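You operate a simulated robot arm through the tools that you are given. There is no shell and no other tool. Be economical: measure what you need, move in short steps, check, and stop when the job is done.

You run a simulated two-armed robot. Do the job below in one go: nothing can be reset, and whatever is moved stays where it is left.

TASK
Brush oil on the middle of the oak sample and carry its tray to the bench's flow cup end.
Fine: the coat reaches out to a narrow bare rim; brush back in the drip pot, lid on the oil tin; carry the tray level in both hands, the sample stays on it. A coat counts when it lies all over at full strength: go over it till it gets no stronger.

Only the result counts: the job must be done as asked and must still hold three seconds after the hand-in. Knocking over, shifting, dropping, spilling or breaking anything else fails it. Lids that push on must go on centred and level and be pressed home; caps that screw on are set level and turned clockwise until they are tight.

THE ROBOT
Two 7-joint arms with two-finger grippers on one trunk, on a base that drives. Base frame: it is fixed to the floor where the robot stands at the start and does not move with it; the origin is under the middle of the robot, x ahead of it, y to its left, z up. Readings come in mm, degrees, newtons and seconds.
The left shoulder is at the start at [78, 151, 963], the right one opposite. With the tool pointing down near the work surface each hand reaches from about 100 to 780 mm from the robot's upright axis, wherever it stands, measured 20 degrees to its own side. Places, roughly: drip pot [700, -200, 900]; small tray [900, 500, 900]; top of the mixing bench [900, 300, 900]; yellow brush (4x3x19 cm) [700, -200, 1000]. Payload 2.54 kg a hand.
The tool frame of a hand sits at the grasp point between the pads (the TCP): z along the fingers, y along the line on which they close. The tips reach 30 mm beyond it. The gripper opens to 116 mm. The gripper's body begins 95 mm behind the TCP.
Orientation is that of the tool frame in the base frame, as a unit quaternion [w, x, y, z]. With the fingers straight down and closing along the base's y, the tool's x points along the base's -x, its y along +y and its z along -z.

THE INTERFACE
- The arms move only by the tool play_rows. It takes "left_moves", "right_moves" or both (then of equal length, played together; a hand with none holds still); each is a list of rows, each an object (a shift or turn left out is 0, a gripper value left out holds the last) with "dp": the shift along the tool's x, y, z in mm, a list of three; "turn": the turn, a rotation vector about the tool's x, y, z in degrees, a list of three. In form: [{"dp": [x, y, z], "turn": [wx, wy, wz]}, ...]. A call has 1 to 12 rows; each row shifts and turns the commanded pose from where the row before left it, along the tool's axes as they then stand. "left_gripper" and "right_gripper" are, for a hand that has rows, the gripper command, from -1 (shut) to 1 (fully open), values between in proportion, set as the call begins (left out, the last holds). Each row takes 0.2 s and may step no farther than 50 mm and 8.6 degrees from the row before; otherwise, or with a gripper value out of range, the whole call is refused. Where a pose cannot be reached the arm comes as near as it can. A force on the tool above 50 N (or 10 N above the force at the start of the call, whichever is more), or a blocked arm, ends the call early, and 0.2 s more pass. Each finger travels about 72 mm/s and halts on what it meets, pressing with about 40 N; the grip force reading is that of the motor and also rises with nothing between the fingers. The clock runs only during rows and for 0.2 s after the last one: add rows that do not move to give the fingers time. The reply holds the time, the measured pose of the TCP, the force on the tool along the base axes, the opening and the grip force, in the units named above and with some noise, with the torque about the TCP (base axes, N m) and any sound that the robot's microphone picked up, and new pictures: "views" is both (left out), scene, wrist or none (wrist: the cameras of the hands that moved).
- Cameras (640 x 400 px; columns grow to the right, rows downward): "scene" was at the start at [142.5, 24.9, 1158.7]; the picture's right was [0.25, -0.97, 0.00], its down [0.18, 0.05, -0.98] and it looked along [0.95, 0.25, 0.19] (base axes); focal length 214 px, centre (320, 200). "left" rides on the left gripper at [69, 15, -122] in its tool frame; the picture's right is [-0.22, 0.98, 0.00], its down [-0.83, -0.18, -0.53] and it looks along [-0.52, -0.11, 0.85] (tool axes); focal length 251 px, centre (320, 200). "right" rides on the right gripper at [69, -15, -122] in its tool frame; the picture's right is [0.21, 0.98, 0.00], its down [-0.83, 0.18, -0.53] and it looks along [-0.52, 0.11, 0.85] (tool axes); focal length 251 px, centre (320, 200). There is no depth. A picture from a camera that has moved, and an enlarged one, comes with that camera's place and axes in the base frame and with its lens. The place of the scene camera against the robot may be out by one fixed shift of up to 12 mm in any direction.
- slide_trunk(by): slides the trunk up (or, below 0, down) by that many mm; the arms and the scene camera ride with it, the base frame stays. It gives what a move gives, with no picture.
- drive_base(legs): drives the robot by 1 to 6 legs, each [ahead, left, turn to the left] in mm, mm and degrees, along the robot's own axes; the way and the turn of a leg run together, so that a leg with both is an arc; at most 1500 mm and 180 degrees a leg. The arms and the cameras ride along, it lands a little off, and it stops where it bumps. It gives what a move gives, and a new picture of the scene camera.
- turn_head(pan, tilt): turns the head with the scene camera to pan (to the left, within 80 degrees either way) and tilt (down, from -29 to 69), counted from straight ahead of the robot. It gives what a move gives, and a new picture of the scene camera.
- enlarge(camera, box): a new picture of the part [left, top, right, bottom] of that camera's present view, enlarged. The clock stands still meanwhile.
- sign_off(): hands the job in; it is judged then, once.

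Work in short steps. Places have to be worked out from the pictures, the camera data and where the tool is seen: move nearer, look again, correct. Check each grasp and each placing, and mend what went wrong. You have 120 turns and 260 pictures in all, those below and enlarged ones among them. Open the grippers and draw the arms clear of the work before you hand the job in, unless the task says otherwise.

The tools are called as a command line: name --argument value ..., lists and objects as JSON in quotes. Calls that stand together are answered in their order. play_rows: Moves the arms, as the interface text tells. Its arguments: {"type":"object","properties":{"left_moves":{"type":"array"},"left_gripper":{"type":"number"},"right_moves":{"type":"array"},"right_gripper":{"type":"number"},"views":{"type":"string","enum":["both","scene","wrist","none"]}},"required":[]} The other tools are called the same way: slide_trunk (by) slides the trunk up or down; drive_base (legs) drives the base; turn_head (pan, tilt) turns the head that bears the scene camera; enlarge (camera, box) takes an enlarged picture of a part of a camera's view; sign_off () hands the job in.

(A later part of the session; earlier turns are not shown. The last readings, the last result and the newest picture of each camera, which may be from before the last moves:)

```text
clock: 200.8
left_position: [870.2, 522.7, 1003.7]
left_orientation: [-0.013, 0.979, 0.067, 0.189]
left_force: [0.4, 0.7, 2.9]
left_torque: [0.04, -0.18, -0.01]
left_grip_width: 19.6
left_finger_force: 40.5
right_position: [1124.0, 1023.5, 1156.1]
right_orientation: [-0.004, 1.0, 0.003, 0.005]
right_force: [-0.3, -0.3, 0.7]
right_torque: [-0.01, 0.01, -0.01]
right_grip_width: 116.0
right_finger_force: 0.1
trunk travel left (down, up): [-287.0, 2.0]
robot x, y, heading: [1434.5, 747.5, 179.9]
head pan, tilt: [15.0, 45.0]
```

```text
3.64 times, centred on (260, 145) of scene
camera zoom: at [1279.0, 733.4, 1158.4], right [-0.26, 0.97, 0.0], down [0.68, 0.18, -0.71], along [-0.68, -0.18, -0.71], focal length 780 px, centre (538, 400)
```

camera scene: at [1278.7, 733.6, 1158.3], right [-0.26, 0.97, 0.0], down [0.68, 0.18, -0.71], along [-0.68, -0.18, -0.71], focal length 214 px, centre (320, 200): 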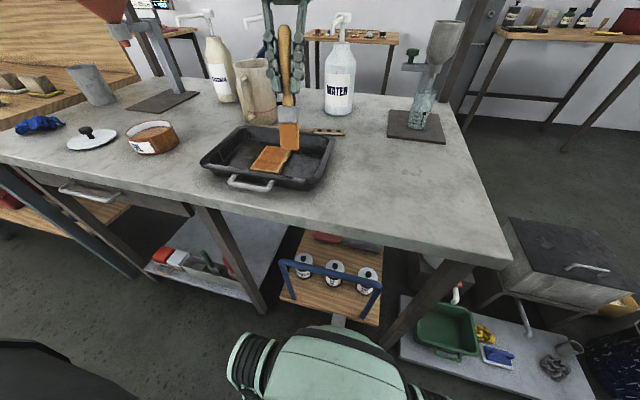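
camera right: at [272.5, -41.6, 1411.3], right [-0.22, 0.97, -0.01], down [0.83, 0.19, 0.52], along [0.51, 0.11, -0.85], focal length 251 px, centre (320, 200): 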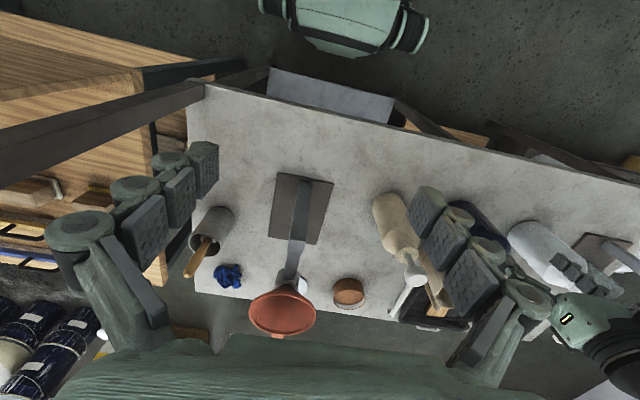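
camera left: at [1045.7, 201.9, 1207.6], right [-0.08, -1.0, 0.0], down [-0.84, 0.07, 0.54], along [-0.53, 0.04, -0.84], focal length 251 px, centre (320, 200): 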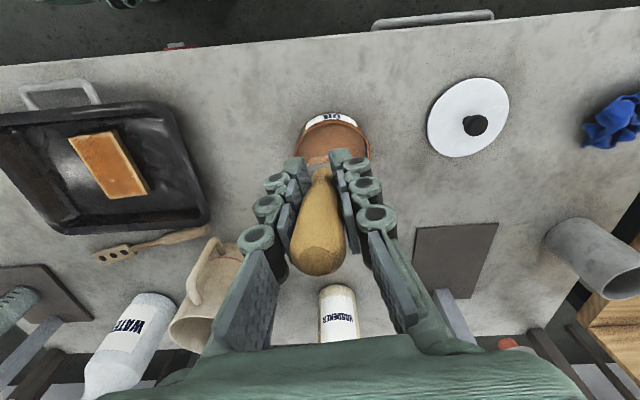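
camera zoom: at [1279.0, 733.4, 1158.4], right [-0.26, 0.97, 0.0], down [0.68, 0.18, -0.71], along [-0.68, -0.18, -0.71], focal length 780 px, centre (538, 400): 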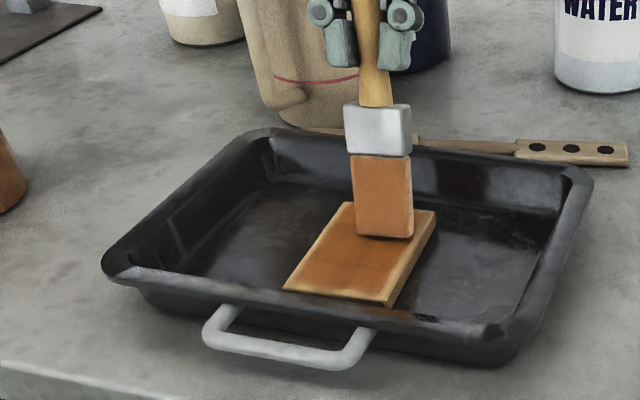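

Lane A done to the far end. Lift, return to the near end in lane B and lower.

play_rows --left_moves '[{"dp": [3.8, 0, -9.3]}, {"dp": [29.3, 11.2, 10.9]}, {"dp": [29.3, 11.2, 10.9]}, {"dp": [-2.3, 0, 5.5]}, {}]' --views "none"

enlarge --camera "scene" --box '[190, 90, 330, 200]'

```text
clock: 202.0
left_position: [934.7, 508.9, 1009.1]
left_orientation: [-0.014, 0.979, 0.067, 0.19]
left_force: [-0.2, -0.1, 0.0]
left_torque: [-0.02, -0.01, -0.02]
left_grip_width: 19.4
left_finger_force: 40.5
right_position: [1123.3, 1024.1, 1156.3]
right_orientation: [-0.004, 1.0, 0.003, 0.005]
right_force: [0.0, 0.5, 0.7]
right_torque: [0.02, -0.04, -0.02]
right_grip_width: 116.0
right_finger_force: 0.1
trunk travel left (down, up): [-287.0, 2.0]
robot x, y, heading: [1430.1, 753.7, 180.3]
head pan, tilt: [15.0, 45.0]
```

```text
3.64 times, centred on (260, 145) of scene
camera zoom: at [1278.8, 733.2, 1158.4], right [-0.26, 0.97, 0.0], down [0.68, 0.18, -0.71], along [-0.68, -0.18, -0.71], focal length 780 px, centre (538, 400)
```

zoom: 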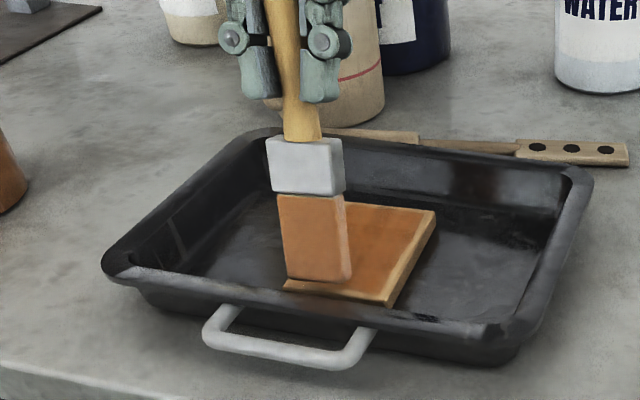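

Shift 3 mm inward, lower, press, and stroke lane B.

play_rows --left_moves '[{"dp": [-2.1, -3, 5.6]}, {"dp": [-0.4, 0, 0.9]}, {"dp": [-11.6, -0.74, -4.7]}, {"dp": [-11.6, -0.74, -4.7]}, {"dp": [-11.6, -0.74, -4.7]}, {"dp": [-11.6, -0.74, -4.7]}, {"dp": [-10.5, -0.7, -4.3]}, {}]' --views "none"

play_rows --left_moves '[{"dp": [3.8, 0, -9.3]}, {"dp": [15, 0, -37]}, {"dp": [6, -36, 1]}, {"dp": [6, -36, 1]}, {"dp": [6, -36, 1]}, {}]' --views "none"

enlarge --camera "scene" --box '[225, 130, 315, 195]'

```text
clock: 203.8
left_position: [877.6, 505.6, 1001.7]
left_orientation: [-0.012, 0.979, 0.067, 0.19]
left_force: [1.7, 0.5, 5.9]
left_torque: [-0.05, -0.47, 0.05]
left_grip_width: 19.6
left_finger_force: 39.8
right_position: [1122.9, 1024.9, 1156.8]
right_orientation: [-0.005, 1.0, 0.002, 0.004]
right_force: [0.6, 0.6, -0.6]
right_torque: [-0.01, 0.01, 0.0]
right_grip_width: 115.8
right_finger_force: 0.0
trunk travel left (down, up): [-287.0, 2.0]
robot x, y, heading: [1431.2, 750.2, 179.8]
head pan, tilt: [15.0, 45.0]
```

```text
clock: 205.2
left_position: [915.5, 591.2, 1039.9]
left_orientation: [-0.015, 0.979, 0.068, 0.19]
left_force: [0.8, -0.2, 0.1]
left_torque: [0.01, 0.01, 0.02]
left_grip_width: 19.7
left_finger_force: 40.3
left hand out of reach, approached as far as the arm can: row 3, 4, 5
right_position: [1123.8, 1024.6, 1156.2]
right_orientation: [-0.004, 1.0, 0.002, 0.005]
right_force: [-0.2, 0.9, -0.6]
right_torque: [-0.03, 0.02, 0.01]
right_grip_width: 116.0
right_finger_force: 0.0
trunk travel left (down, up): [-287.0, 2.0]
robot x, y, heading: [1429.9, 748.7, 180.1]
head pan, tilt: [15.0, 45.0]
```

```text
6.15 times, centred on (270, 162) of scene
camera zoom: at [1278.6, 733.2, 1158.3], right [-0.26, 0.97, 0.0], down [0.68, 0.18, -0.71], along [-0.68, -0.18, -0.71], focal length 1320 px, centre (628, 431)
```

zoom: 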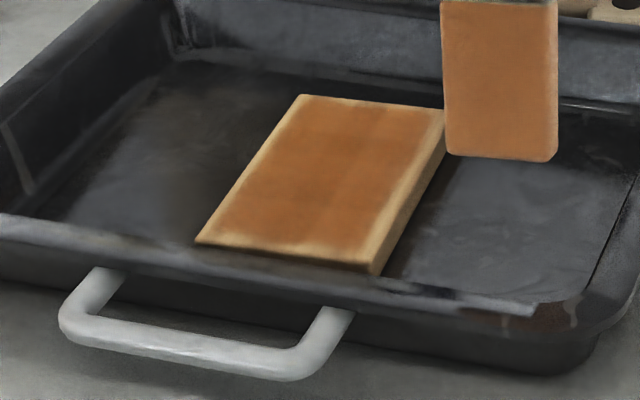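

The coat looks even with a narrow rim all round. For full strength I make one more pass over both lanes.

play_rows --left_moves '[{"dp": [0, 33.6, 0]}, {"dp": [0, 33.6, 0]}, {"dp": [-2, 0, 30.1]}, {"dp": [-3.2, 0, 7.9]}, {"dp": [-0.6, 0, 1.5]}, {"dp": [-11.6, -0.74, -4.7]}, {"dp": [-11.6, -0.74, -4.7]}, {"dp": [-11.6, -0.74, -4.7]}, {"dp": [-11.6, -0.74, -4.7]}, {"dp": [-9.5, -0.6, -3.9]}, {"dp": [3.8, 0, -9.3]}, {}]' --views "none"

enlarge --camera "scene" --box '[225, 130, 315, 195]'

```text
clock: 207.8
left_position: [871.7, 522.2, 1010.5]
left_orientation: [-0.013, 0.979, 0.068, 0.189]
left_force: [-0.6, -0.6, 0.1]
left_torque: [-0.02, 0.02, -0.01]
left_grip_width: 19.1
left_finger_force: 40.0
right_position: [1122.1, 1024.4, 1156.2]
right_orientation: [-0.005, 1.0, 0.002, 0.005]
right_force: [-0.5, -0.3, -0.6]
right_torque: [0.05, -0.02, 0.02]
right_grip_width: 115.9
right_finger_force: 0.0
trunk travel left (down, up): [-287.0, 2.0]
robot x, y, heading: [1434.1, 747.3, 180.0]
head pan, tilt: [15.0, 45.0]
```

```text
6.15 times, centred on (270, 162) of scene
camera zoom: at [1278.5, 733.2, 1158.2], right [-0.26, 0.97, 0.0], down [0.68, 0.18, -0.71], along [-0.68, -0.18, -0.71], focal length 1320 px, centre (628, 431)
```

zoom: 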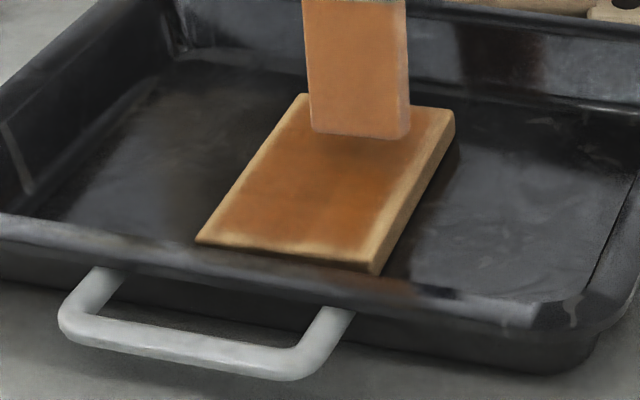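

Now lane B again, then lift well clear and inspect.

play_rows --left_moves '[{"dp": [28.2, 10, 11.5]}, {"dp": [28.2, 10, 11.5]}, {"dp": [-3.1, 0, 7.6]}, {"dp": [-0.4, 0, 0.8]}, {"dp": [-11.6, -0.74, -4.7]}, {"dp": [-11.6, -0.74, -4.7]}, {"dp": [-11.6, -0.74, -4.7]}, {"dp": [-11.6, -0.74, -4.7]}, {"dp": [-10.5, -0.7, -4.3]}, {"dp": [3.8, 0, -9.3]}, {"dp": [11, 0, -28]}, {"dp": [11, 0, -28]}]' --views "none"

enlarge --camera "scene" --box '[225, 130, 315, 195]'

```text
clock: 210.4
left_position: [886.2, 501.7, 1065.4]
left_orientation: [-0.013, 0.98, 0.067, 0.188]
left_force: [0.0, 0.3, -0.3]
left_torque: [0.0, 0.05, -0.01]
left_grip_width: 19.3
left_finger_force: 39.2
left hand out of reach, approached as far as the arm can: row 12
right_position: [1124.6, 1025.4, 1156.5]
right_orientation: [-0.005, 1.0, 0.002, 0.004]
right_force: [1.1, -0.7, 0.7]
right_torque: [-0.02, 0.0, 0.0]
right_grip_width: 116.1
right_finger_force: 0.1
trunk travel left (down, up): [-287.0, 2.0]
robot x, y, heading: [1433.0, 749.3, 179.9]
head pan, tilt: [15.0, 45.0]
```

```text
6.15 times, centred on (270, 162) of scene
camera zoom: at [1279.5, 733.4, 1158.5], right [-0.26, 0.97, 0.0], down [0.68, 0.18, -0.71], along [-0.68, -0.18, -0.71], focal length 1320 px, centre (628, 431)
```

zoom: 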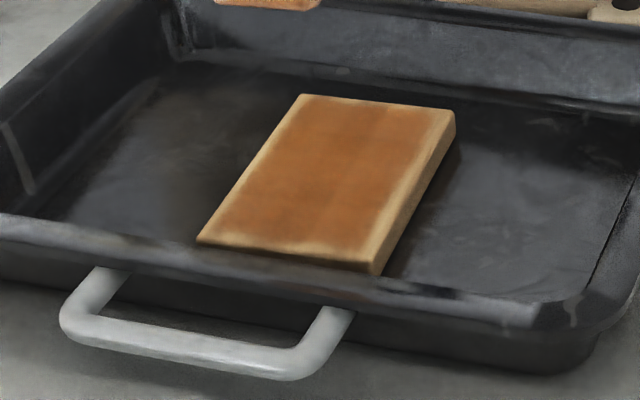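

No further change: the coat is at full strength. Now I return the brush: untilt the hand (brush then leans away, which helps reach), and drive toward the pot.

play_rows --left_moves '[{"dp": [45, 0, 0]}, {"turn": [0, -8, 0]}, {"turn": [0, -8, 0]}, {"turn": [0, -6, 0]}, {"dp": [20, 0, -20], "turn": [0, 0, 7.9]}, {"dp": [20, 20, -20]}, {}]' --views "none"

drive_base --legs '[[0, 725, 0]]'

turn_head --pan 20 --tilt 30

```text
clock: 212.0
left_position: [965.8, 490.8, 1119.2]
left_orientation: [0.0, 1.0, 0.0, -0.001]
left_force: [0.1, -0.4, -0.9]
left_torque: [0.01, 0.02, 0.02]
left_grip_width: 19.7
left_finger_force: 40.0
right_position: [1122.1, 1025.1, 1157.7]
right_orientation: [-0.004, 1.0, 0.003, 0.005]
right_force: [-0.1, 0.1, 0.1]
right_torque: [-0.01, -0.01, -0.02]
right_grip_width: 115.9
right_finger_force: 0.1
trunk travel left (down, up): [-287.0, 2.0]
robot x, y, heading: [1433.5, 747.8, 180.1]
head pan, tilt: [15.0, 45.0]
```

```text
clock: 219.2
left_position: [976.0, -222.2, 1121.4]
left_orientation: [-0.001, 1.0, 0.008, -0.002]
left_force: [0.1, 0.2, -0.4]
left_torque: [-0.03, 0.0, -0.02]
left_grip_width: 19.3
left_finger_force: 40.5
right_position: [1123.4, 314.1, 1157.1]
right_orientation: [-0.004, 1.0, 0.01, 0.006]
right_force: [0.6, -0.4, 0.3]
right_torque: [-0.01, 0.0, -0.01]
right_grip_width: 116.3
right_finger_force: 0.0
trunk travel left (down, up): [-287.0, 2.0]
robot x, y, heading: [1440.3, 46.4, -179.4]
head pan, tilt: [15.0, 45.0]
camera scene: at [1283.4, 26.2, 1158.3], right [-0.27, 0.96, 0.0], down [0.68, 0.19, -0.71], along [-0.68, -0.19, -0.71], focal length 214 px, centre (320, 200)
```

scene: 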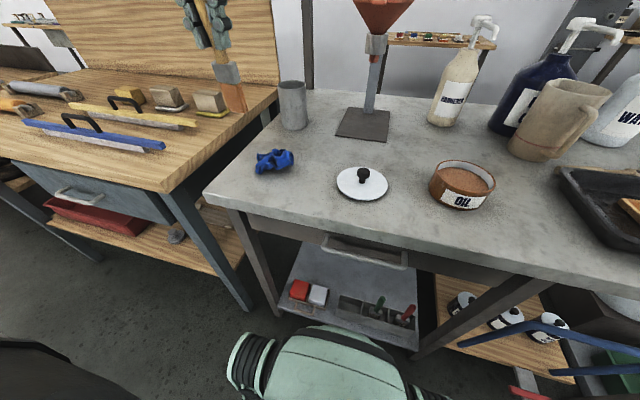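

```text
clock: 220.0
left_position: [976.3, -221.8, 1119.7]
left_orientation: [0.0, 1.0, 0.008, -0.001]
left_force: [1.1, -1.1, -0.3]
left_torque: [-0.01, -0.04, -0.02]
left_grip_width: 19.6
left_finger_force: 39.0
right_position: [1124.0, 314.3, 1156.8]
right_orientation: [-0.004, 1.0, 0.011, 0.006]
right_force: [0.0, 0.4, -0.6]
right_torque: [-0.02, 0.01, 0.01]
right_grip_width: 116.1
right_finger_force: 0.0
trunk travel left (down, up): [-287.0, 2.0]
robot x, y, heading: [1436.1, 47.5, -179.3]
head pan, tilt: [20.0, 30.0]
camera scene: at [1277.1, 16.3, 1180.9], right [-0.36, 0.93, 0.0], down [0.47, 0.18, -0.87], along [-0.81, -0.31, -0.5], focal length 214 px, centre (320, 200)
```

scene: 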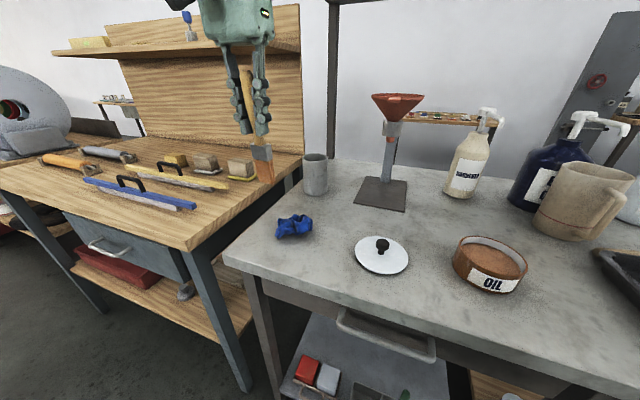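

Drive 70 mm ahead, bring the brush near the pot, and view from the wrist.

drive_base --legs '[[70, 0, -0.6]]'

play_rows --left_moves '[{"dp": [-35, -3, -6]}, {"dp": [-35, 0, 0]}, {}]' --views "both"

```text
clock: 221.0
left_position: [903.3, -218.3, 1119.4]
left_orientation: [0.0, 1.0, 0.004, 0.001]
left_force: [-0.9, 0.3, -0.5]
left_torque: [-0.02, -0.01, 0.0]
left_grip_width: 19.6
left_finger_force: 39.8
right_position: [1055.2, 317.0, 1156.3]
right_orientation: [-0.005, 1.0, 0.006, 0.005]
right_force: [0.0, 0.0, -0.3]
right_torque: [0.01, -0.07, 0.0]
right_grip_width: 116.1
right_finger_force: 0.1
trunk travel left (down, up): [-287.0, 2.0]
robot x, y, heading: [1368.2, 40.9, -179.7]
head pan, tilt: [20.0, 30.0]
camera scene: at [1206.1, 17.0, 1180.8], right [-0.35, 0.94, 0.0], down [0.47, 0.17, -0.87], along [-0.81, -0.3, -0.5], focal length 214 px, centre (320, 200)
```

scene: 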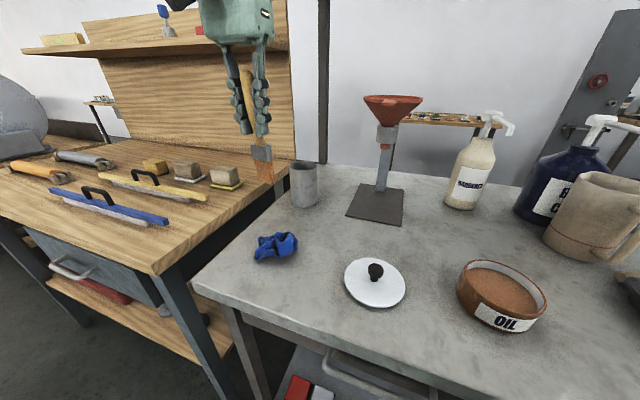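

```text
clock: 221.8
left_position: [833.8, -216.2, 1128.2]
left_orientation: [0.0, 1.0, 0.003, -0.001]
left_force: [0.3, 0.0, 0.1]
left_torque: [0.01, 0.01, -0.01]
left_grip_width: 19.9
left_finger_force: 39.1
right_position: [1056.4, 316.1, 1156.8]
right_orientation: [-0.004, 1.0, 0.006, 0.005]
right_force: [0.7, 0.0, -0.2]
right_torque: [0.05, -0.03, 0.02]
right_grip_width: 116.0
right_finger_force: 0.2
trunk travel left (down, up): [-287.0, 2.0]
robot x, y, heading: [1366.3, 43.2, -179.6]
head pan, tilt: [20.0, 30.0]
camera scene: at [1207.2, 17.0, 1181.0], right [-0.35, 0.94, 0.0], down [0.47, 0.17, -0.87], along [-0.81, -0.3, -0.5], focal length 214 px, centre (320, 200)
camera left: at [903.2, -231.7, 1249.2], right [-0.21, -0.98, 0.0], down [-0.83, 0.18, 0.54], along [-0.52, 0.11, -0.84], focal length 251 px, centre (320, 200)
```

scene: 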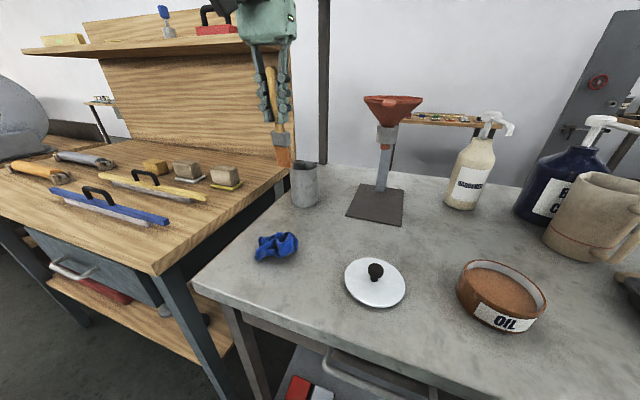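
left: 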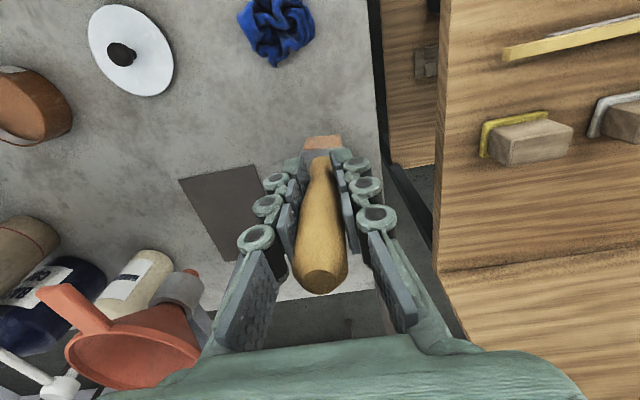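

Bristle centre ≈ TCP + (−26,+2); pot mouth ≈ [733,−220,965]. I move the brush over the mouth and check.

play_rows --left_moves '[{"dp": [-37, 3, 0]}, {"dp": [-36, 3, 0]}, {}]' --views "wrist"

enlarge --camera "scene" --box '[240, 60, 380, 220]'

```text
clock: 222.6
left_position: [761.8, -221.9, 1127.0]
left_orientation: [-0.001, 1.0, 0.003, -0.001]
left_force: [0.1, 0.3, 0.1]
left_torque: [-0.01, 0.01, -0.03]
left_grip_width: 19.5
left_finger_force: 40.6
right_position: [1056.7, 316.7, 1155.7]
right_orientation: [-0.005, 1.0, 0.006, 0.005]
right_force: [0.0, 1.1, 0.6]
right_torque: [-0.01, 0.03, 0.0]
right_grip_width: 115.9
right_finger_force: 0.1
trunk travel left (down, up): [-287.0, 2.0]
robot x, y, heading: [1368.0, 42.0, -179.5]
head pan, tilt: [20.0, 30.0]
camera left: at [830.9, -237.1, 1247.8], right [-0.21, -0.98, 0.0], down [-0.83, 0.18, 0.54], along [-0.52, 0.11, -0.84], focal length 251 px, centre (320, 200)
```

left: 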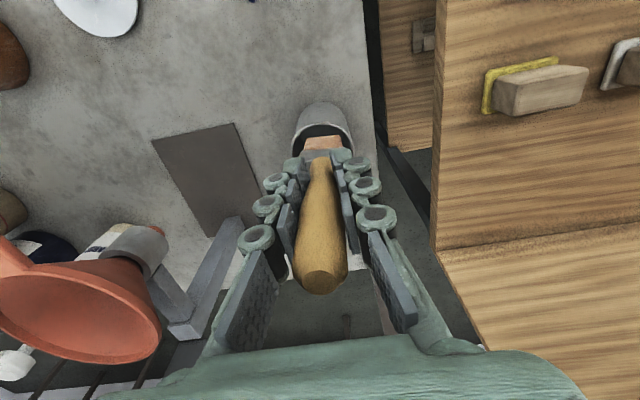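

```text
2.50 times, centred on (310, 140) of scene
camera zoom: at [1207.5, 17.1, 1181.1], right [-0.35, 0.94, 0.0], down [0.47, 0.17, -0.87], along [-0.81, -0.3, -0.5], focal length 536 px, centre (345, 350)
```

zoom: 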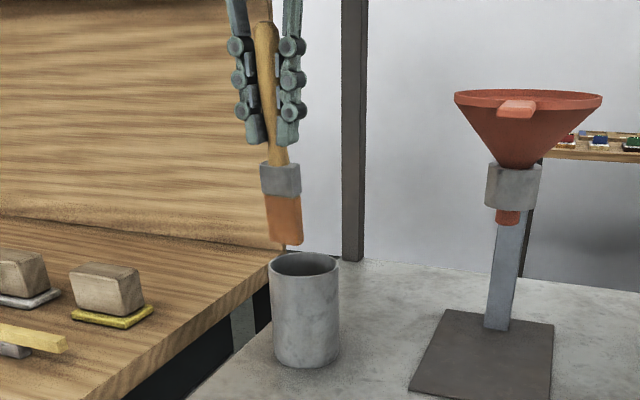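

Scene and wrist disagree slightly in y; I enlarge the wrist view of the mouth.

enlarge --camera "left" --box '[250, 80, 400, 180]'

enlarge --camera "scene" --box '[270, 120, 340, 215]'

```text
4.00 times, centred on (325, 130) of left
camera zoom: at [830.9, -237.1, 1247.8], right [-0.21, -0.98, 0.0], down [-0.83, 0.18, 0.54], along [-0.52, 0.11, -0.84], focal length 1006 px, centre (300, 480)
```

zoom: 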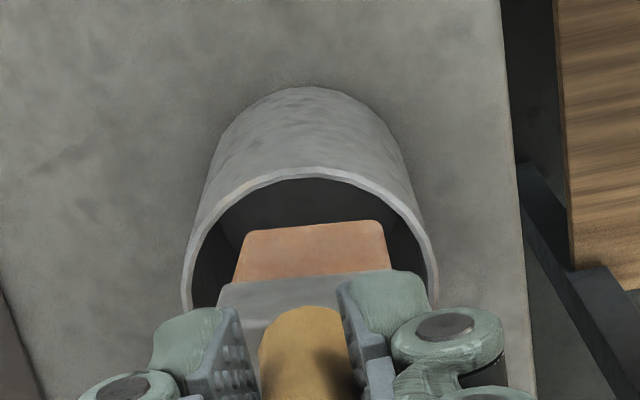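

```text
4.21 times, centred on (305, 168) of scene
camera zoom: at [1207.5, 17.1, 1181.1], right [-0.35, 0.94, 0.0], down [0.47, 0.17, -0.87], along [-0.81, -0.3, -0.5], focal length 903 px, centre (383, 337)
```

zoom: 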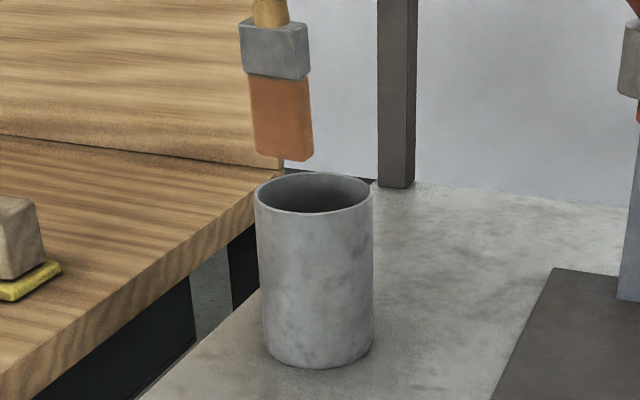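

Combining both, the brush should go ≈13 mm farther (−x) and ≈7 mm to +y. I nudge the base by that.

drive_base --legs '[[13, -7, 0]]'

enlarge --camera "left" --box '[250, 80, 400, 180]'

enlarge --camera "scene" --box '[270, 120, 340, 215]'

```text
clock: 223.4
left_position: [747.0, -213.8, 1126.7]
left_orientation: [0.0, 1.0, 0.004, -0.001]
left_force: [-0.2, 0.3, -1.1]
left_torque: [-0.02, 0.0, 0.06]
left_grip_width: 19.8
left_finger_force: 40.2
right_position: [1042.3, 324.1, 1156.9]
right_orientation: [-0.004, 1.0, 0.006, 0.005]
right_force: [0.5, 0.6, -0.4]
right_torque: [-0.03, -0.05, -0.01]
right_grip_width: 116.0
right_finger_force: 0.1
trunk travel left (down, up): [-287.0, 2.0]
robot x, y, heading: [1354.2, 51.8, -179.9]
head pan, tilt: [20.0, 30.0]
camera scene: at [1193.4, 24.4, 1180.9], right [-0.35, 0.94, 0.0], down [0.47, 0.17, -0.87], along [-0.81, -0.3, -0.5], focal length 214 px, centre (320, 200)
```

scene: 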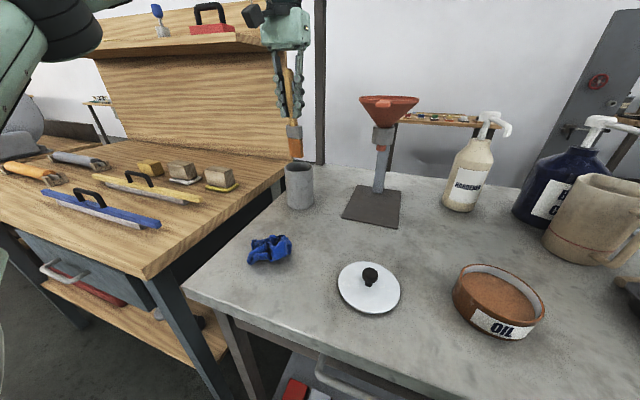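

```text
4.00 times, centred on (325, 130) of left
camera zoom: at [816.8, -229.6, 1247.2], right [-0.21, -0.98, 0.0], down [-0.83, 0.18, 0.54], along [-0.52, 0.11, -0.84], focal length 1006 px, centre (300, 480)
```

zoom: 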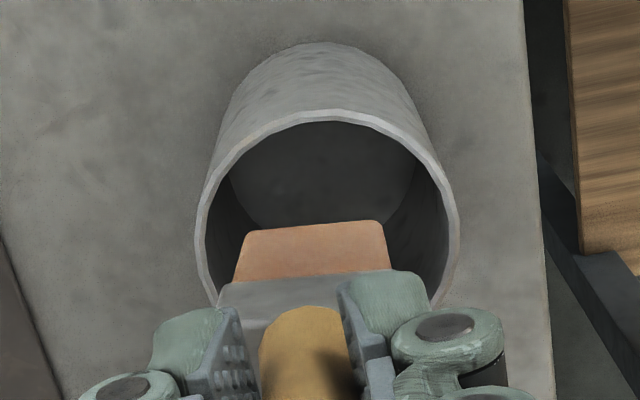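

```text
4.21 times, centred on (305, 168) of scene
camera zoom: at [1193.4, 24.4, 1180.9], right [-0.35, 0.94, 0.0], down [0.47, 0.17, -0.87], along [-0.81, -0.3, -0.5], focal length 903 px, centre (383, 337)
```

zoom: 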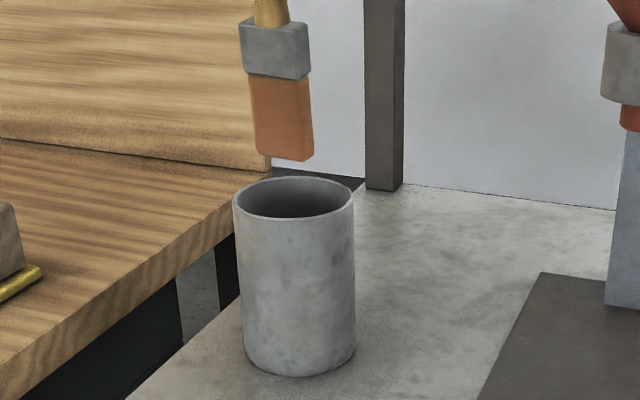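

Well centred in both views. I lower the brush into the pot in stages, watching force.

play_rows --left_moves '[{"dp": [0, 1, 15]}, {"dp": [-1, 0, 15]}, {"dp": [-1, 0, 15]}, {"dp": [-1, 0, 10]}, {}]' --views "wrist"

enlarge --camera "scene" --box '[250, 80, 350, 215]'

```text
clock: 224.6
left_position: [744.6, -216.4, 1071.7]
left_orientation: [0.0, 1.0, 0.003, -0.001]
left_force: [-0.7, -1.1, -1.1]
left_torque: [-0.01, 0.0, -0.02]
left_grip_width: 19.4
left_finger_force: 40.1
right_position: [1043.1, 324.5, 1155.7]
right_orientation: [-0.005, 1.0, 0.006, 0.006]
right_force: [-0.1, -0.5, 0.0]
right_torque: [0.0, 0.04, -0.01]
right_grip_width: 116.2
right_finger_force: 0.0
trunk travel left (down, up): [-287.0, 2.0]
robot x, y, heading: [1356.3, 51.6, -179.4]
head pan, tilt: [20.0, 30.0]
camera left: at [813.5, -230.8, 1192.7], right [-0.21, -0.98, 0.0], down [-0.83, 0.18, 0.54], along [-0.52, 0.11, -0.84], focal length 251 px, centre (320, 200)
```

left: 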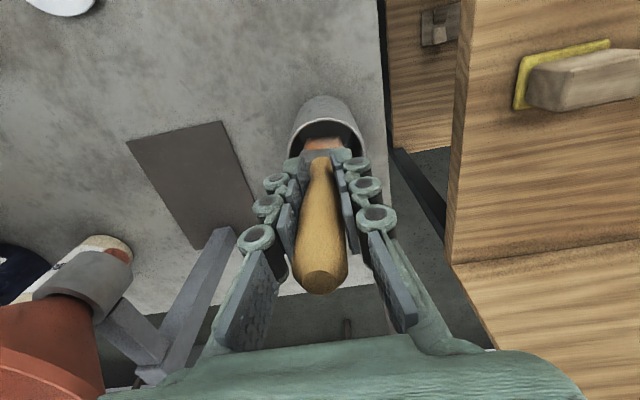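

```text
2.96 times, centred on (300, 148) of scene
camera zoom: at [1193.9, 24.1, 1180.9], right [-0.35, 0.94, 0.0], down [0.47, 0.17, -0.87], along [-0.81, -0.3, -0.5], focal length 636 px, centre (379, 356)
```

zoom: 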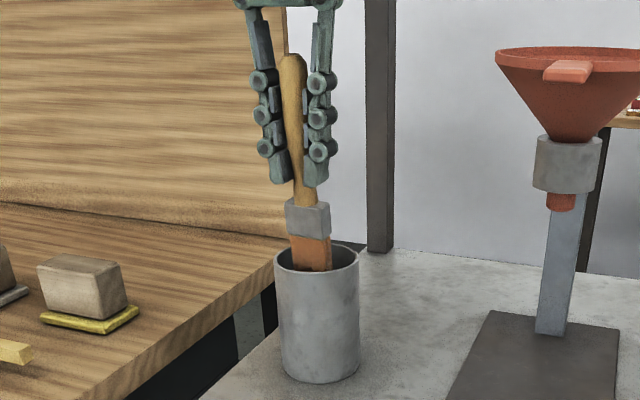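

It's entering the mouth cleanly. Continue down 45 mm with checks.

play_rows --left_moves '[{"dp": [-2, 0, 12]}, {"dp": [-2, 0, 12]}, {"dp": [-1, 0, 11]}, {"dp": [-1, 0, 8]}, {}]' --views "none"

enlarge --camera "scene" --box '[250, 80, 350, 215]'

```text
clock: 225.8
left_position: [740.2, -216.8, 1027.5]
left_orientation: [0.0, 1.0, 0.004, -0.001]
left_force: [0.8, 0.6, -1.3]
left_torque: [0.02, 0.0, -0.04]
left_grip_width: 19.3
left_finger_force: 39.8
right_position: [1043.0, 323.9, 1156.3]
right_orientation: [-0.005, 1.0, 0.005, 0.006]
right_force: [0.4, -0.1, -0.8]
right_torque: [-0.01, 0.02, 0.0]
right_grip_width: 116.1
right_finger_force: 0.1
trunk travel left (down, up): [-287.0, 2.0]
robot x, y, heading: [1354.7, 50.5, -179.9]
head pan, tilt: [20.0, 30.0]
```

```text
2.96 times, centred on (300, 148) of scene
camera zoom: at [1193.9, 24.1, 1180.9], right [-0.35, 0.94, 0.0], down [0.47, 0.17, -0.87], along [-0.81, -0.3, -0.5], focal length 636 px, centre (379, 356)
```

zoom: 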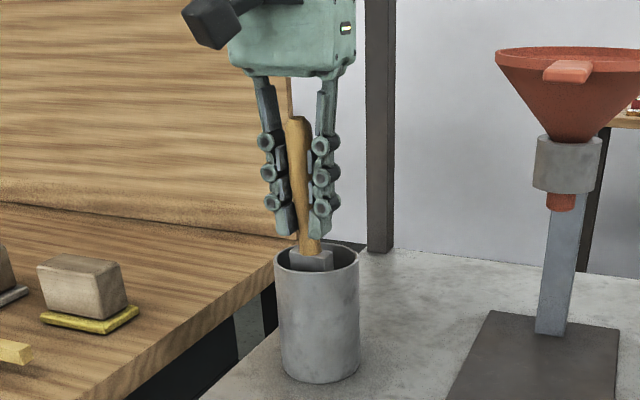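

Lower another ~18 mm in small steps until the bottom is felt.

play_rows --left_moves '[{"dp": [0, 0, 6]}, {"dp": [0, 0, 6]}, {}]' --views "none"

play_rows --left_moves '[{"dp": [0, 0, 4]}, {"dp": [0, 0, 3]}, {}]' --views "wrist"

```text
clock: 226.6
left_position: [738.9, -215.4, 1014.0]
left_orientation: [-0.001, 1.0, 0.004, -0.001]
left_force: [0.9, 0.1, -0.1]
left_torque: [0.02, -0.01, 0.02]
left_grip_width: 19.3
left_finger_force: 39.6
right_position: [1042.1, 323.2, 1157.4]
right_orientation: [-0.004, 1.0, 0.006, 0.006]
right_force: [-0.2, 0.2, 0.2]
right_torque: [0.0, 0.01, 0.0]
right_grip_width: 116.1
right_finger_force: 0.1
trunk travel left (down, up): [-287.0, 2.0]
robot x, y, heading: [1353.2, 55.3, -179.4]
head pan, tilt: [20.0, 30.0]
```

```text
clock: 227.4
left_position: [738.5, -216.2, 1008.4]
left_orientation: [-0.001, 1.0, 0.003, -0.001]
left_force: [0.0, -0.4, -1.9]
left_torque: [0.01, 0.0, 0.0]
left_grip_width: 19.3
left_finger_force: 39.9
right_position: [1043.3, 324.4, 1156.7]
right_orientation: [-0.004, 1.0, 0.006, 0.005]
right_force: [-0.9, -0.4, -0.1]
right_torque: [-0.01, -0.01, -0.02]
right_grip_width: 116.2
right_finger_force: 0.1
trunk travel left (down, up): [-287.0, 2.0]
robot x, y, heading: [1354.5, 52.8, -179.6]
head pan, tilt: [20.0, 30.0]
camera left: at [808.0, -231.8, 1130.2], right [-0.21, -0.98, 0.0], down [-0.83, 0.18, 0.54], along [-0.52, 0.11, -0.84], focal length 251 px, centre (320, 200)
```

left: 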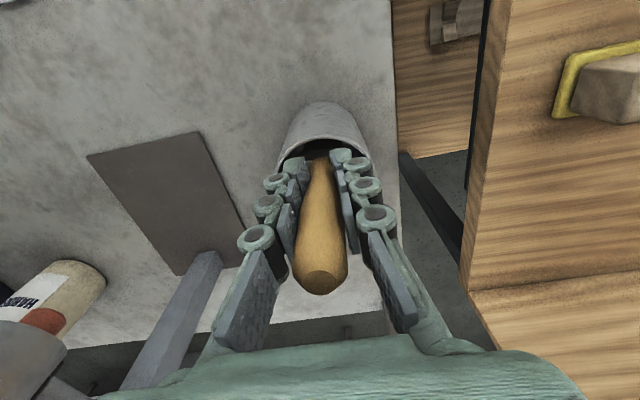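

Still free; continue a few mm until touch.

play_rows --left_moves '[{"dp": [0, 0, 3]}, {"dp": [0, 0, 3]}, {}]' --views "none"

play_rows --left_moves '[{"dp": [0, 0, 3]}, {"dp": [0, 0, 2]}, {}]' --views "none"

enlarge --camera "scene" --box '[250, 80, 350, 215]'

```text
clock: 228.2
left_position: [740.3, -216.6, 1003.0]
left_orientation: [-0.001, 1.0, 0.004, -0.001]
left_force: [0.5, -0.6, -0.4]
left_torque: [-0.02, -0.02, -0.01]
left_grip_width: 19.5
left_finger_force: 40.1
right_position: [1043.6, 323.1, 1155.9]
right_orientation: [-0.004, 1.0, 0.006, 0.005]
right_force: [-0.1, 1.2, -0.5]
right_torque: [0.01, -0.02, 0.01]
right_grip_width: 116.1
right_finger_force: 0.0
trunk travel left (down, up): [-287.0, 2.0]
robot x, y, heading: [1354.4, 53.8, -179.9]
head pan, tilt: [20.0, 30.0]
```

```text
clock: 229.0
left_position: [740.5, -216.6, 999.5]
left_orientation: [0.0, 1.0, 0.003, -0.003]
left_force: [-1.2, -1.7, 7.1]
left_torque: [-0.11, -0.05, -0.04]
left_grip_width: 19.5
left_finger_force: 39.7
right_position: [1043.5, 323.7, 1156.6]
right_orientation: [-0.004, 1.0, 0.006, 0.004]
right_force: [-0.7, 0.5, -0.1]
right_torque: [-0.02, 0.02, -0.02]
right_grip_width: 115.9
right_finger_force: 0.1
trunk travel left (down, up): [-287.0, 2.0]
robot x, y, heading: [1350.3, 51.2, -180.0]
head pan, tilt: [20.0, 30.0]
```

```text
2.96 times, centred on (300, 148) of scene
camera zoom: at [1194.4, 24.1, 1181.2], right [-0.35, 0.94, 0.0], down [0.47, 0.17, -0.87], along [-0.81, -0.3, -0.5], focal length 636 px, centre (379, 356)
```

zoom: 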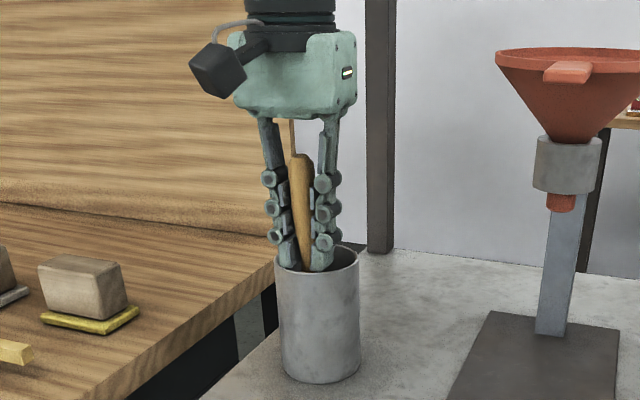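

Bottom reached (7 N). Fingertips are just inside the rim, so I open only slightly, then rise and check.

play_rows --left_moves '[{}, {}, {}]' --left_gripper -0.5 --views "none"

play_rows --left_moves '[{"dp": [0, 0, -10]}, {"dp": [0, 0, -15]}, {"dp": [0, 0, -15]}, {}]' --views "wrist"

enlarge --camera "scene" --box '[250, 80, 350, 215]'

```text
clock: 229.8
left_position: [739.7, -215.3, 998.3]
left_orientation: [0.0, 1.0, 0.003, -0.001]
left_force: [-2.8, 0.2, 8.4]
left_torque: [-0.01, 0.0, -0.01]
left_grip_width: 30.4
left_finger_force: 0.0
right_position: [1043.3, 326.1, 1156.3]
right_orientation: [-0.004, 1.0, 0.006, 0.004]
right_force: [1.1, -0.1, -0.1]
right_torque: [-0.03, -0.01, 0.01]
right_grip_width: 116.2
right_finger_force: 0.0
trunk travel left (down, up): [-287.0, 2.0]
robot x, y, heading: [1355.1, 52.5, -179.7]
head pan, tilt: [20.0, 30.0]
```

```text
clock: 230.8
left_position: [739.1, -217.5, 1037.1]
left_orientation: [-0.001, 1.0, 0.004, -0.001]
left_force: [-0.3, -0.4, -0.7]
left_torque: [0.03, -0.06, -0.01]
left_grip_width: 29.0
left_finger_force: 0.1
right_position: [1042.6, 323.5, 1156.2]
right_orientation: [-0.005, 1.0, 0.006, 0.005]
right_force: [1.2, 0.9, -0.2]
right_torque: [0.01, -0.01, 0.01]
right_grip_width: 115.9
right_finger_force: 0.1
trunk travel left (down, up): [-287.0, 2.0]
robot x, y, heading: [1353.8, 54.1, -179.6]
head pan, tilt: [20.0, 30.0]
camera left: at [807.7, -231.5, 1158.8], right [-0.21, -0.98, 0.0], down [-0.83, 0.18, 0.54], along [-0.52, 0.11, -0.84], focal length 251 px, centre (320, 200)
```

left: 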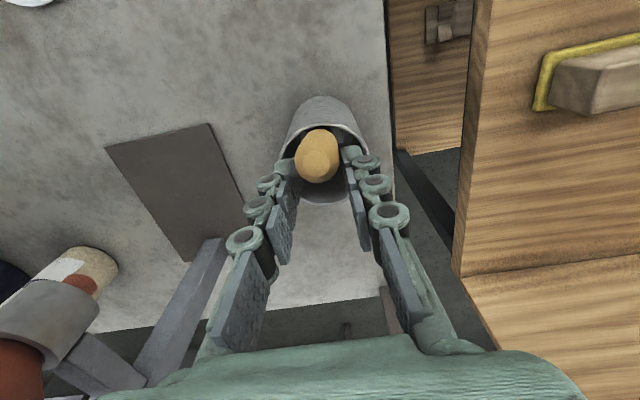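

```text
2.96 times, centred on (300, 148) of scene
camera zoom: at [1193.9, 24.1, 1180.9], right [-0.35, 0.94, 0.0], down [0.47, 0.17, -0.87], along [-0.81, -0.3, -0.5], focal length 636 px, centre (379, 356)
```

zoom: 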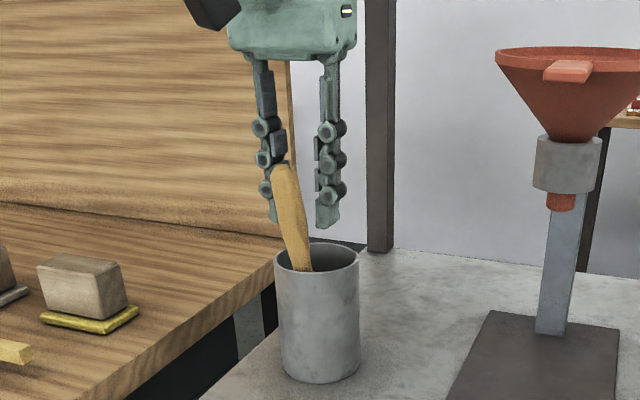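

Brush rests in the pot. I rise straight up 60 mm, then open and withdraw.

play_rows --left_moves '[{"dp": [0, 0, -20]}, {"dp": [0, 0, -20]}, {"dp": [2, 0, -20]}, {"dp": [8, 0, -15]}]' --views "none"

play_rows --left_moves '[{"dp": [40, 0, 0]}, {"dp": [45, 0, 0]}, {"dp": [45, -10, 0]}, {"dp": [20, -30, 0]}]' --left_gripper -0.3 --views "both"

```text
clock: 231.8
left_position: [750.0, -216.8, 1113.3]
left_orientation: [-0.001, 1.0, 0.004, -0.001]
left_force: [-0.1, 0.7, 0.3]
left_torque: [-0.02, 0.0, 0.0]
left_grip_width: 28.9
left_finger_force: 0.1
right_position: [1044.1, 323.6, 1156.1]
right_orientation: [-0.004, 1.0, 0.006, 0.004]
right_force: [0.9, 0.5, -0.2]
right_torque: [0.0, -0.02, 0.02]
right_grip_width: 116.0
right_finger_force: 0.1
trunk travel left (down, up): [-287.0, 2.0]
robot x, y, heading: [1352.6, 47.1, -179.8]
head pan, tilt: [20.0, 30.0]
```

```text
clock: 232.8
left_position: [900.1, -173.1, 1112.1]
left_orientation: [0.0, 1.0, 0.003, -0.001]
left_force: [0.5, 0.3, -0.3]
left_torque: [-0.06, 0.0, -0.04]
left_grip_width: 40.3
left_finger_force: 0.0
right_position: [1041.4, 324.1, 1156.2]
right_orientation: [-0.004, 1.0, 0.006, 0.005]
right_force: [0.0, -0.8, -0.3]
right_torque: [-0.02, 0.0, -0.03]
right_grip_width: 116.1
right_finger_force: 0.0
trunk travel left (down, up): [-287.0, 2.0]
robot x, y, heading: [1355.5, 53.2, -179.9]
head pan, tilt: [20.0, 30.0]
camera scene: at [1193.9, 24.8, 1181.0], right [-0.35, 0.94, 0.0], down [0.47, 0.17, -0.87], along [-0.81, -0.3, -0.5], focal length 214 px, centre (320, 200)
camera left: at [968.7, -189.5, 1233.6], right [-0.21, -0.98, 0.0], down [-0.83, 0.18, 0.54], along [-0.52, 0.11, -0.84], focal length 251 px, centre (320, 200)
```

scene: 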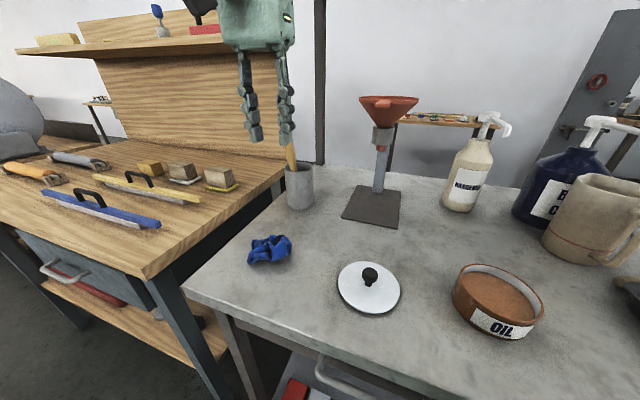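
left: 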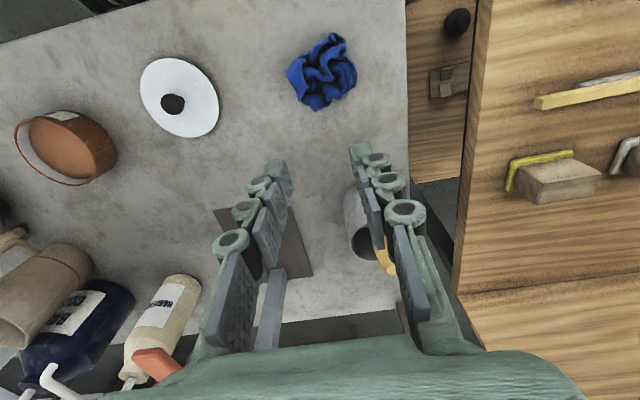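

Brush is back in the pot. Next the lid: I back off and strafe so the left hand comes above it (lid ≈ [945,19]).

drive_base --legs '[[-65, 0, 0], [0, -180, 0]]'

play_rows --left_moves '[{"dp": [-10, 0, 25]}, {"dp": [-10, 0, 25]}, {"dp": [0, 0, 25]}]' --left_gripper 0.2 --views "wrist"

```text
clock: 235.7
left_position: [964.3, -2.8, 1112.9]
left_orientation: [0.0, 1.0, 0.008, -0.001]
left_force: [-0.5, 0.5, 0.5]
left_torque: [0.0, -0.01, -0.01]
left_grip_width: 40.8
left_finger_force: 0.0
right_position: [1103.3, 498.4, 1156.5]
right_orientation: [-0.005, 1.0, 0.009, 0.005]
right_force: [-0.1, 0.4, -0.5]
right_torque: [-0.03, 0.04, -0.02]
right_grip_width: 116.1
right_finger_force: 0.0
trunk travel left (down, up): [-287.0, 2.0]
robot x, y, heading: [1417.3, 226.9, -179.2]
head pan, tilt: [20.0, 30.0]
camera scene: at [1257.4, 199.2, 1181.0], right [-0.35, 0.94, 0.0], down [0.47, 0.18, -0.87], along [-0.81, -0.31, -0.5], focal length 214 px, centre (320, 200)
```

scene: 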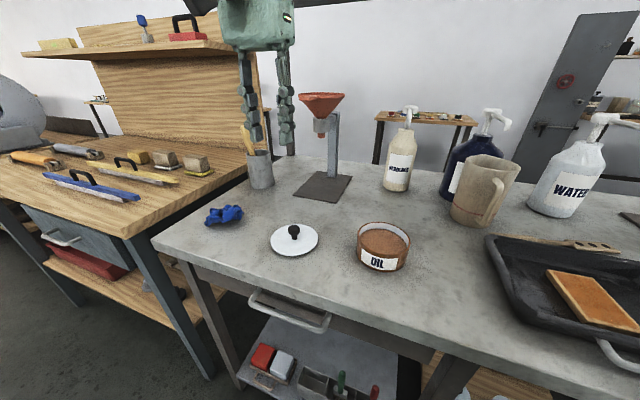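

```text
clock: 236.5
left_position: [943.0, -2.2, 1034.6]
left_orientation: [0.0, 1.0, 0.006, -0.001]
left_force: [-0.1, 0.4, -0.2]
left_torque: [-0.02, 0.04, 0.01]
left_grip_width: 69.5
left_finger_force: 0.0
right_position: [1103.9, 497.8, 1156.4]
right_orientation: [-0.004, 1.0, 0.01, 0.005]
right_force: [-0.4, 0.5, -0.2]
right_torque: [-0.02, 0.01, 0.01]
right_grip_width: 116.2
right_finger_force: 0.1
trunk travel left (down, up): [-287.0, 2.0]
robot x, y, heading: [1412.2, 228.3, -179.2]
head pan, tilt: [20.0, 30.0]
camera left: at [1012.5, -16.8, 1156.8], right [-0.2, -0.98, 0.0], down [-0.83, 0.17, 0.54], along [-0.52, 0.11, -0.84], focal length 251 px, centre (320, 200)
```

left: 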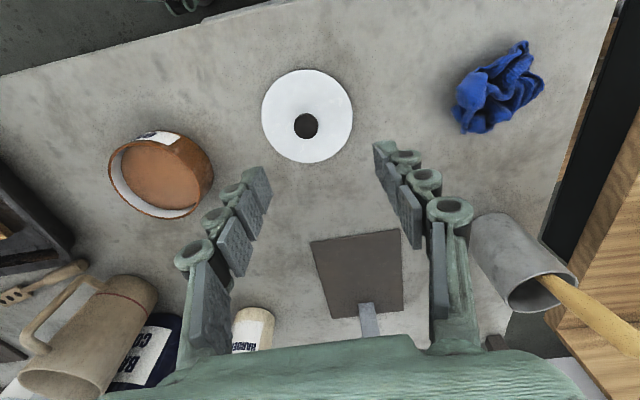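

Knob ≈ [944,13]. I centre over it and lower to z≈925, then check.

play_rows --left_moves '[{"dp": [1, -8, 30]}, {"dp": [0, -8, 35]}, {"dp": [0, 0, 30]}, {"dp": [0, 0, 15]}, {}]' --views "wrist"

enlarge --camera "scene" --box '[230, 160, 400, 280]'

```text
clock: 237.7
left_position: [942.1, 11.8, 927.5]
left_orientation: [0.0, 1.0, 0.007, -0.001]
left_force: [-0.3, 0.7, 0.2]
left_torque: [-0.04, 0.01, -0.03]
left_grip_width: 69.8
left_finger_force: 0.1
right_position: [1103.6, 498.1, 1156.5]
right_orientation: [-0.004, 1.0, 0.01, 0.005]
right_force: [0.7, 0.7, -0.1]
right_torque: [0.01, 0.05, -0.04]
right_grip_width: 115.9
right_finger_force: 0.1
trunk travel left (down, up): [-287.0, 2.0]
robot x, y, heading: [1417.0, 224.4, -179.4]
head pan, tilt: [20.0, 30.0]
camera left: at [1012.0, -2.1, 1048.3], right [-0.2, -0.98, 0.0], down [-0.83, 0.17, 0.54], along [-0.52, 0.11, -0.84], focal length 251 px, centre (320, 200)
```

left: 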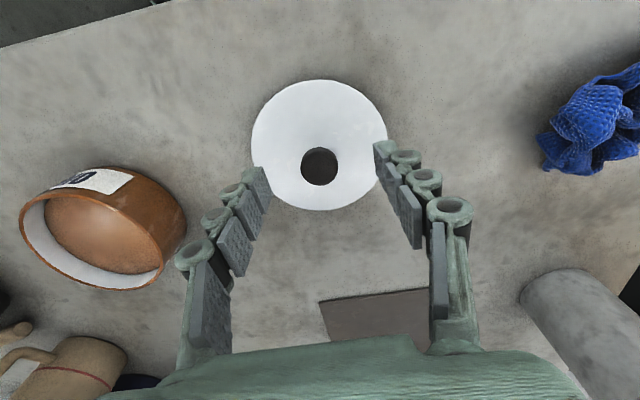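

```text
3.33 times, centred on (315, 220) of scene
camera zoom: at [1257.5, 199.0, 1181.0], right [-0.35, 0.94, 0.0], down [0.47, 0.18, -0.87], along [-0.81, -0.31, -0.5], focal length 715 px, centre (337, 133)
```

zoom: 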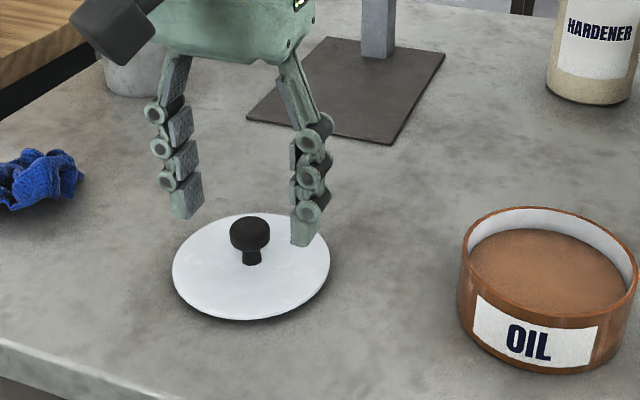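

Knob at ≈[949,12]; disc top z≈873. I shift +6 mm in x, lower 18 mm, and close on the knob.

play_rows --left_moves '[{"dp": [6, 0, 9]}, {"dp": [0, 0, 9]}, {}]' --views "none"

play_rows --left_moves '[{}, {}, {}, {}]' --left_gripper -1 --views "wrist"

enlarge --camera "scene" --box '[230, 160, 400, 280]'

```text
clock: 238.5
left_position: [949.1, 13.1, 909.2]
left_orientation: [-0.001, 1.0, 0.007, -0.001]
left_force: [0.6, -0.1, 0.3]
left_torque: [-0.02, -0.02, 0.02]
left_grip_width: 69.6
left_finger_force: 0.1
right_position: [1103.7, 497.3, 1156.6]
right_orientation: [-0.005, 1.0, 0.009, 0.005]
right_force: [0.2, -0.1, -0.8]
right_torque: [0.01, 0.02, -0.02]
right_grip_width: 116.0
right_finger_force: 0.0
trunk travel left (down, up): [-287.0, 2.0]
robot x, y, heading: [1415.6, 226.3, -179.4]
head pan, tilt: [20.0, 30.0]
```

```text
clock: 239.5
left_position: [950.3, 13.2, 909.2]
left_orientation: [0.0, 1.0, 0.007, 0.0]
left_force: [-0.7, -0.5, -0.3]
left_torque: [-0.02, -0.02, -0.02]
left_grip_width: 22.0
left_finger_force: 40.7
right_position: [1103.8, 498.0, 1156.5]
right_orientation: [-0.004, 1.0, 0.01, 0.005]
right_force: [0.1, -0.8, -0.2]
right_torque: [-0.01, -0.03, -0.02]
right_grip_width: 116.0
right_finger_force: 0.0
trunk travel left (down, up): [-287.0, 2.0]
robot x, y, heading: [1415.3, 230.5, -179.4]
head pan, tilt: [20.0, 30.0]
camera left: at [1018.5, -1.7, 1030.1], right [-0.2, -0.98, 0.0], down [-0.83, 0.17, 0.54], along [-0.52, 0.11, -0.84], focal length 251 px, centre (320, 200)
```

left: 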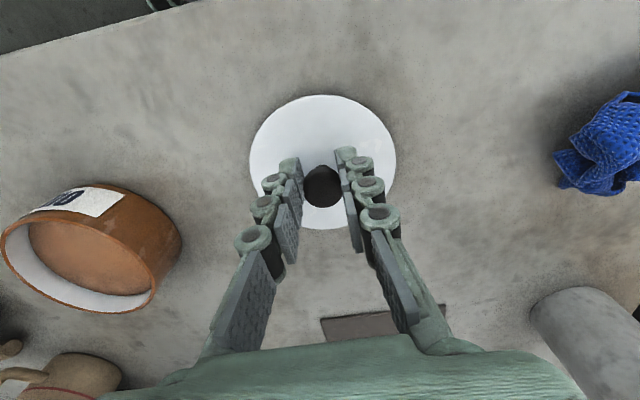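

```text
3.33 times, centred on (315, 220) of scene
camera zoom: at [1257.4, 198.9, 1180.9], right [-0.35, 0.94, 0.0], down [0.47, 0.18, -0.87], along [-0.81, -0.31, -0.5], focal length 715 px, centre (337, 133)
```

zoom: 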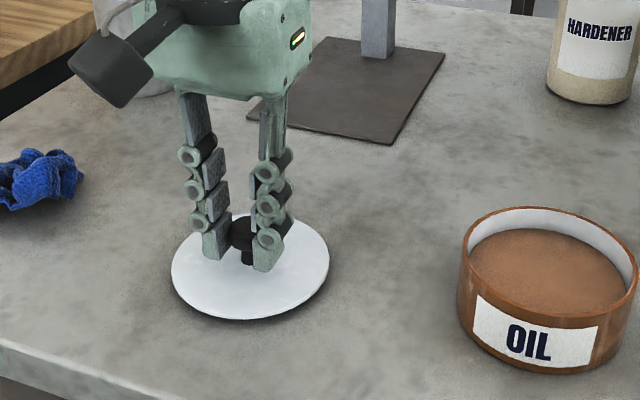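

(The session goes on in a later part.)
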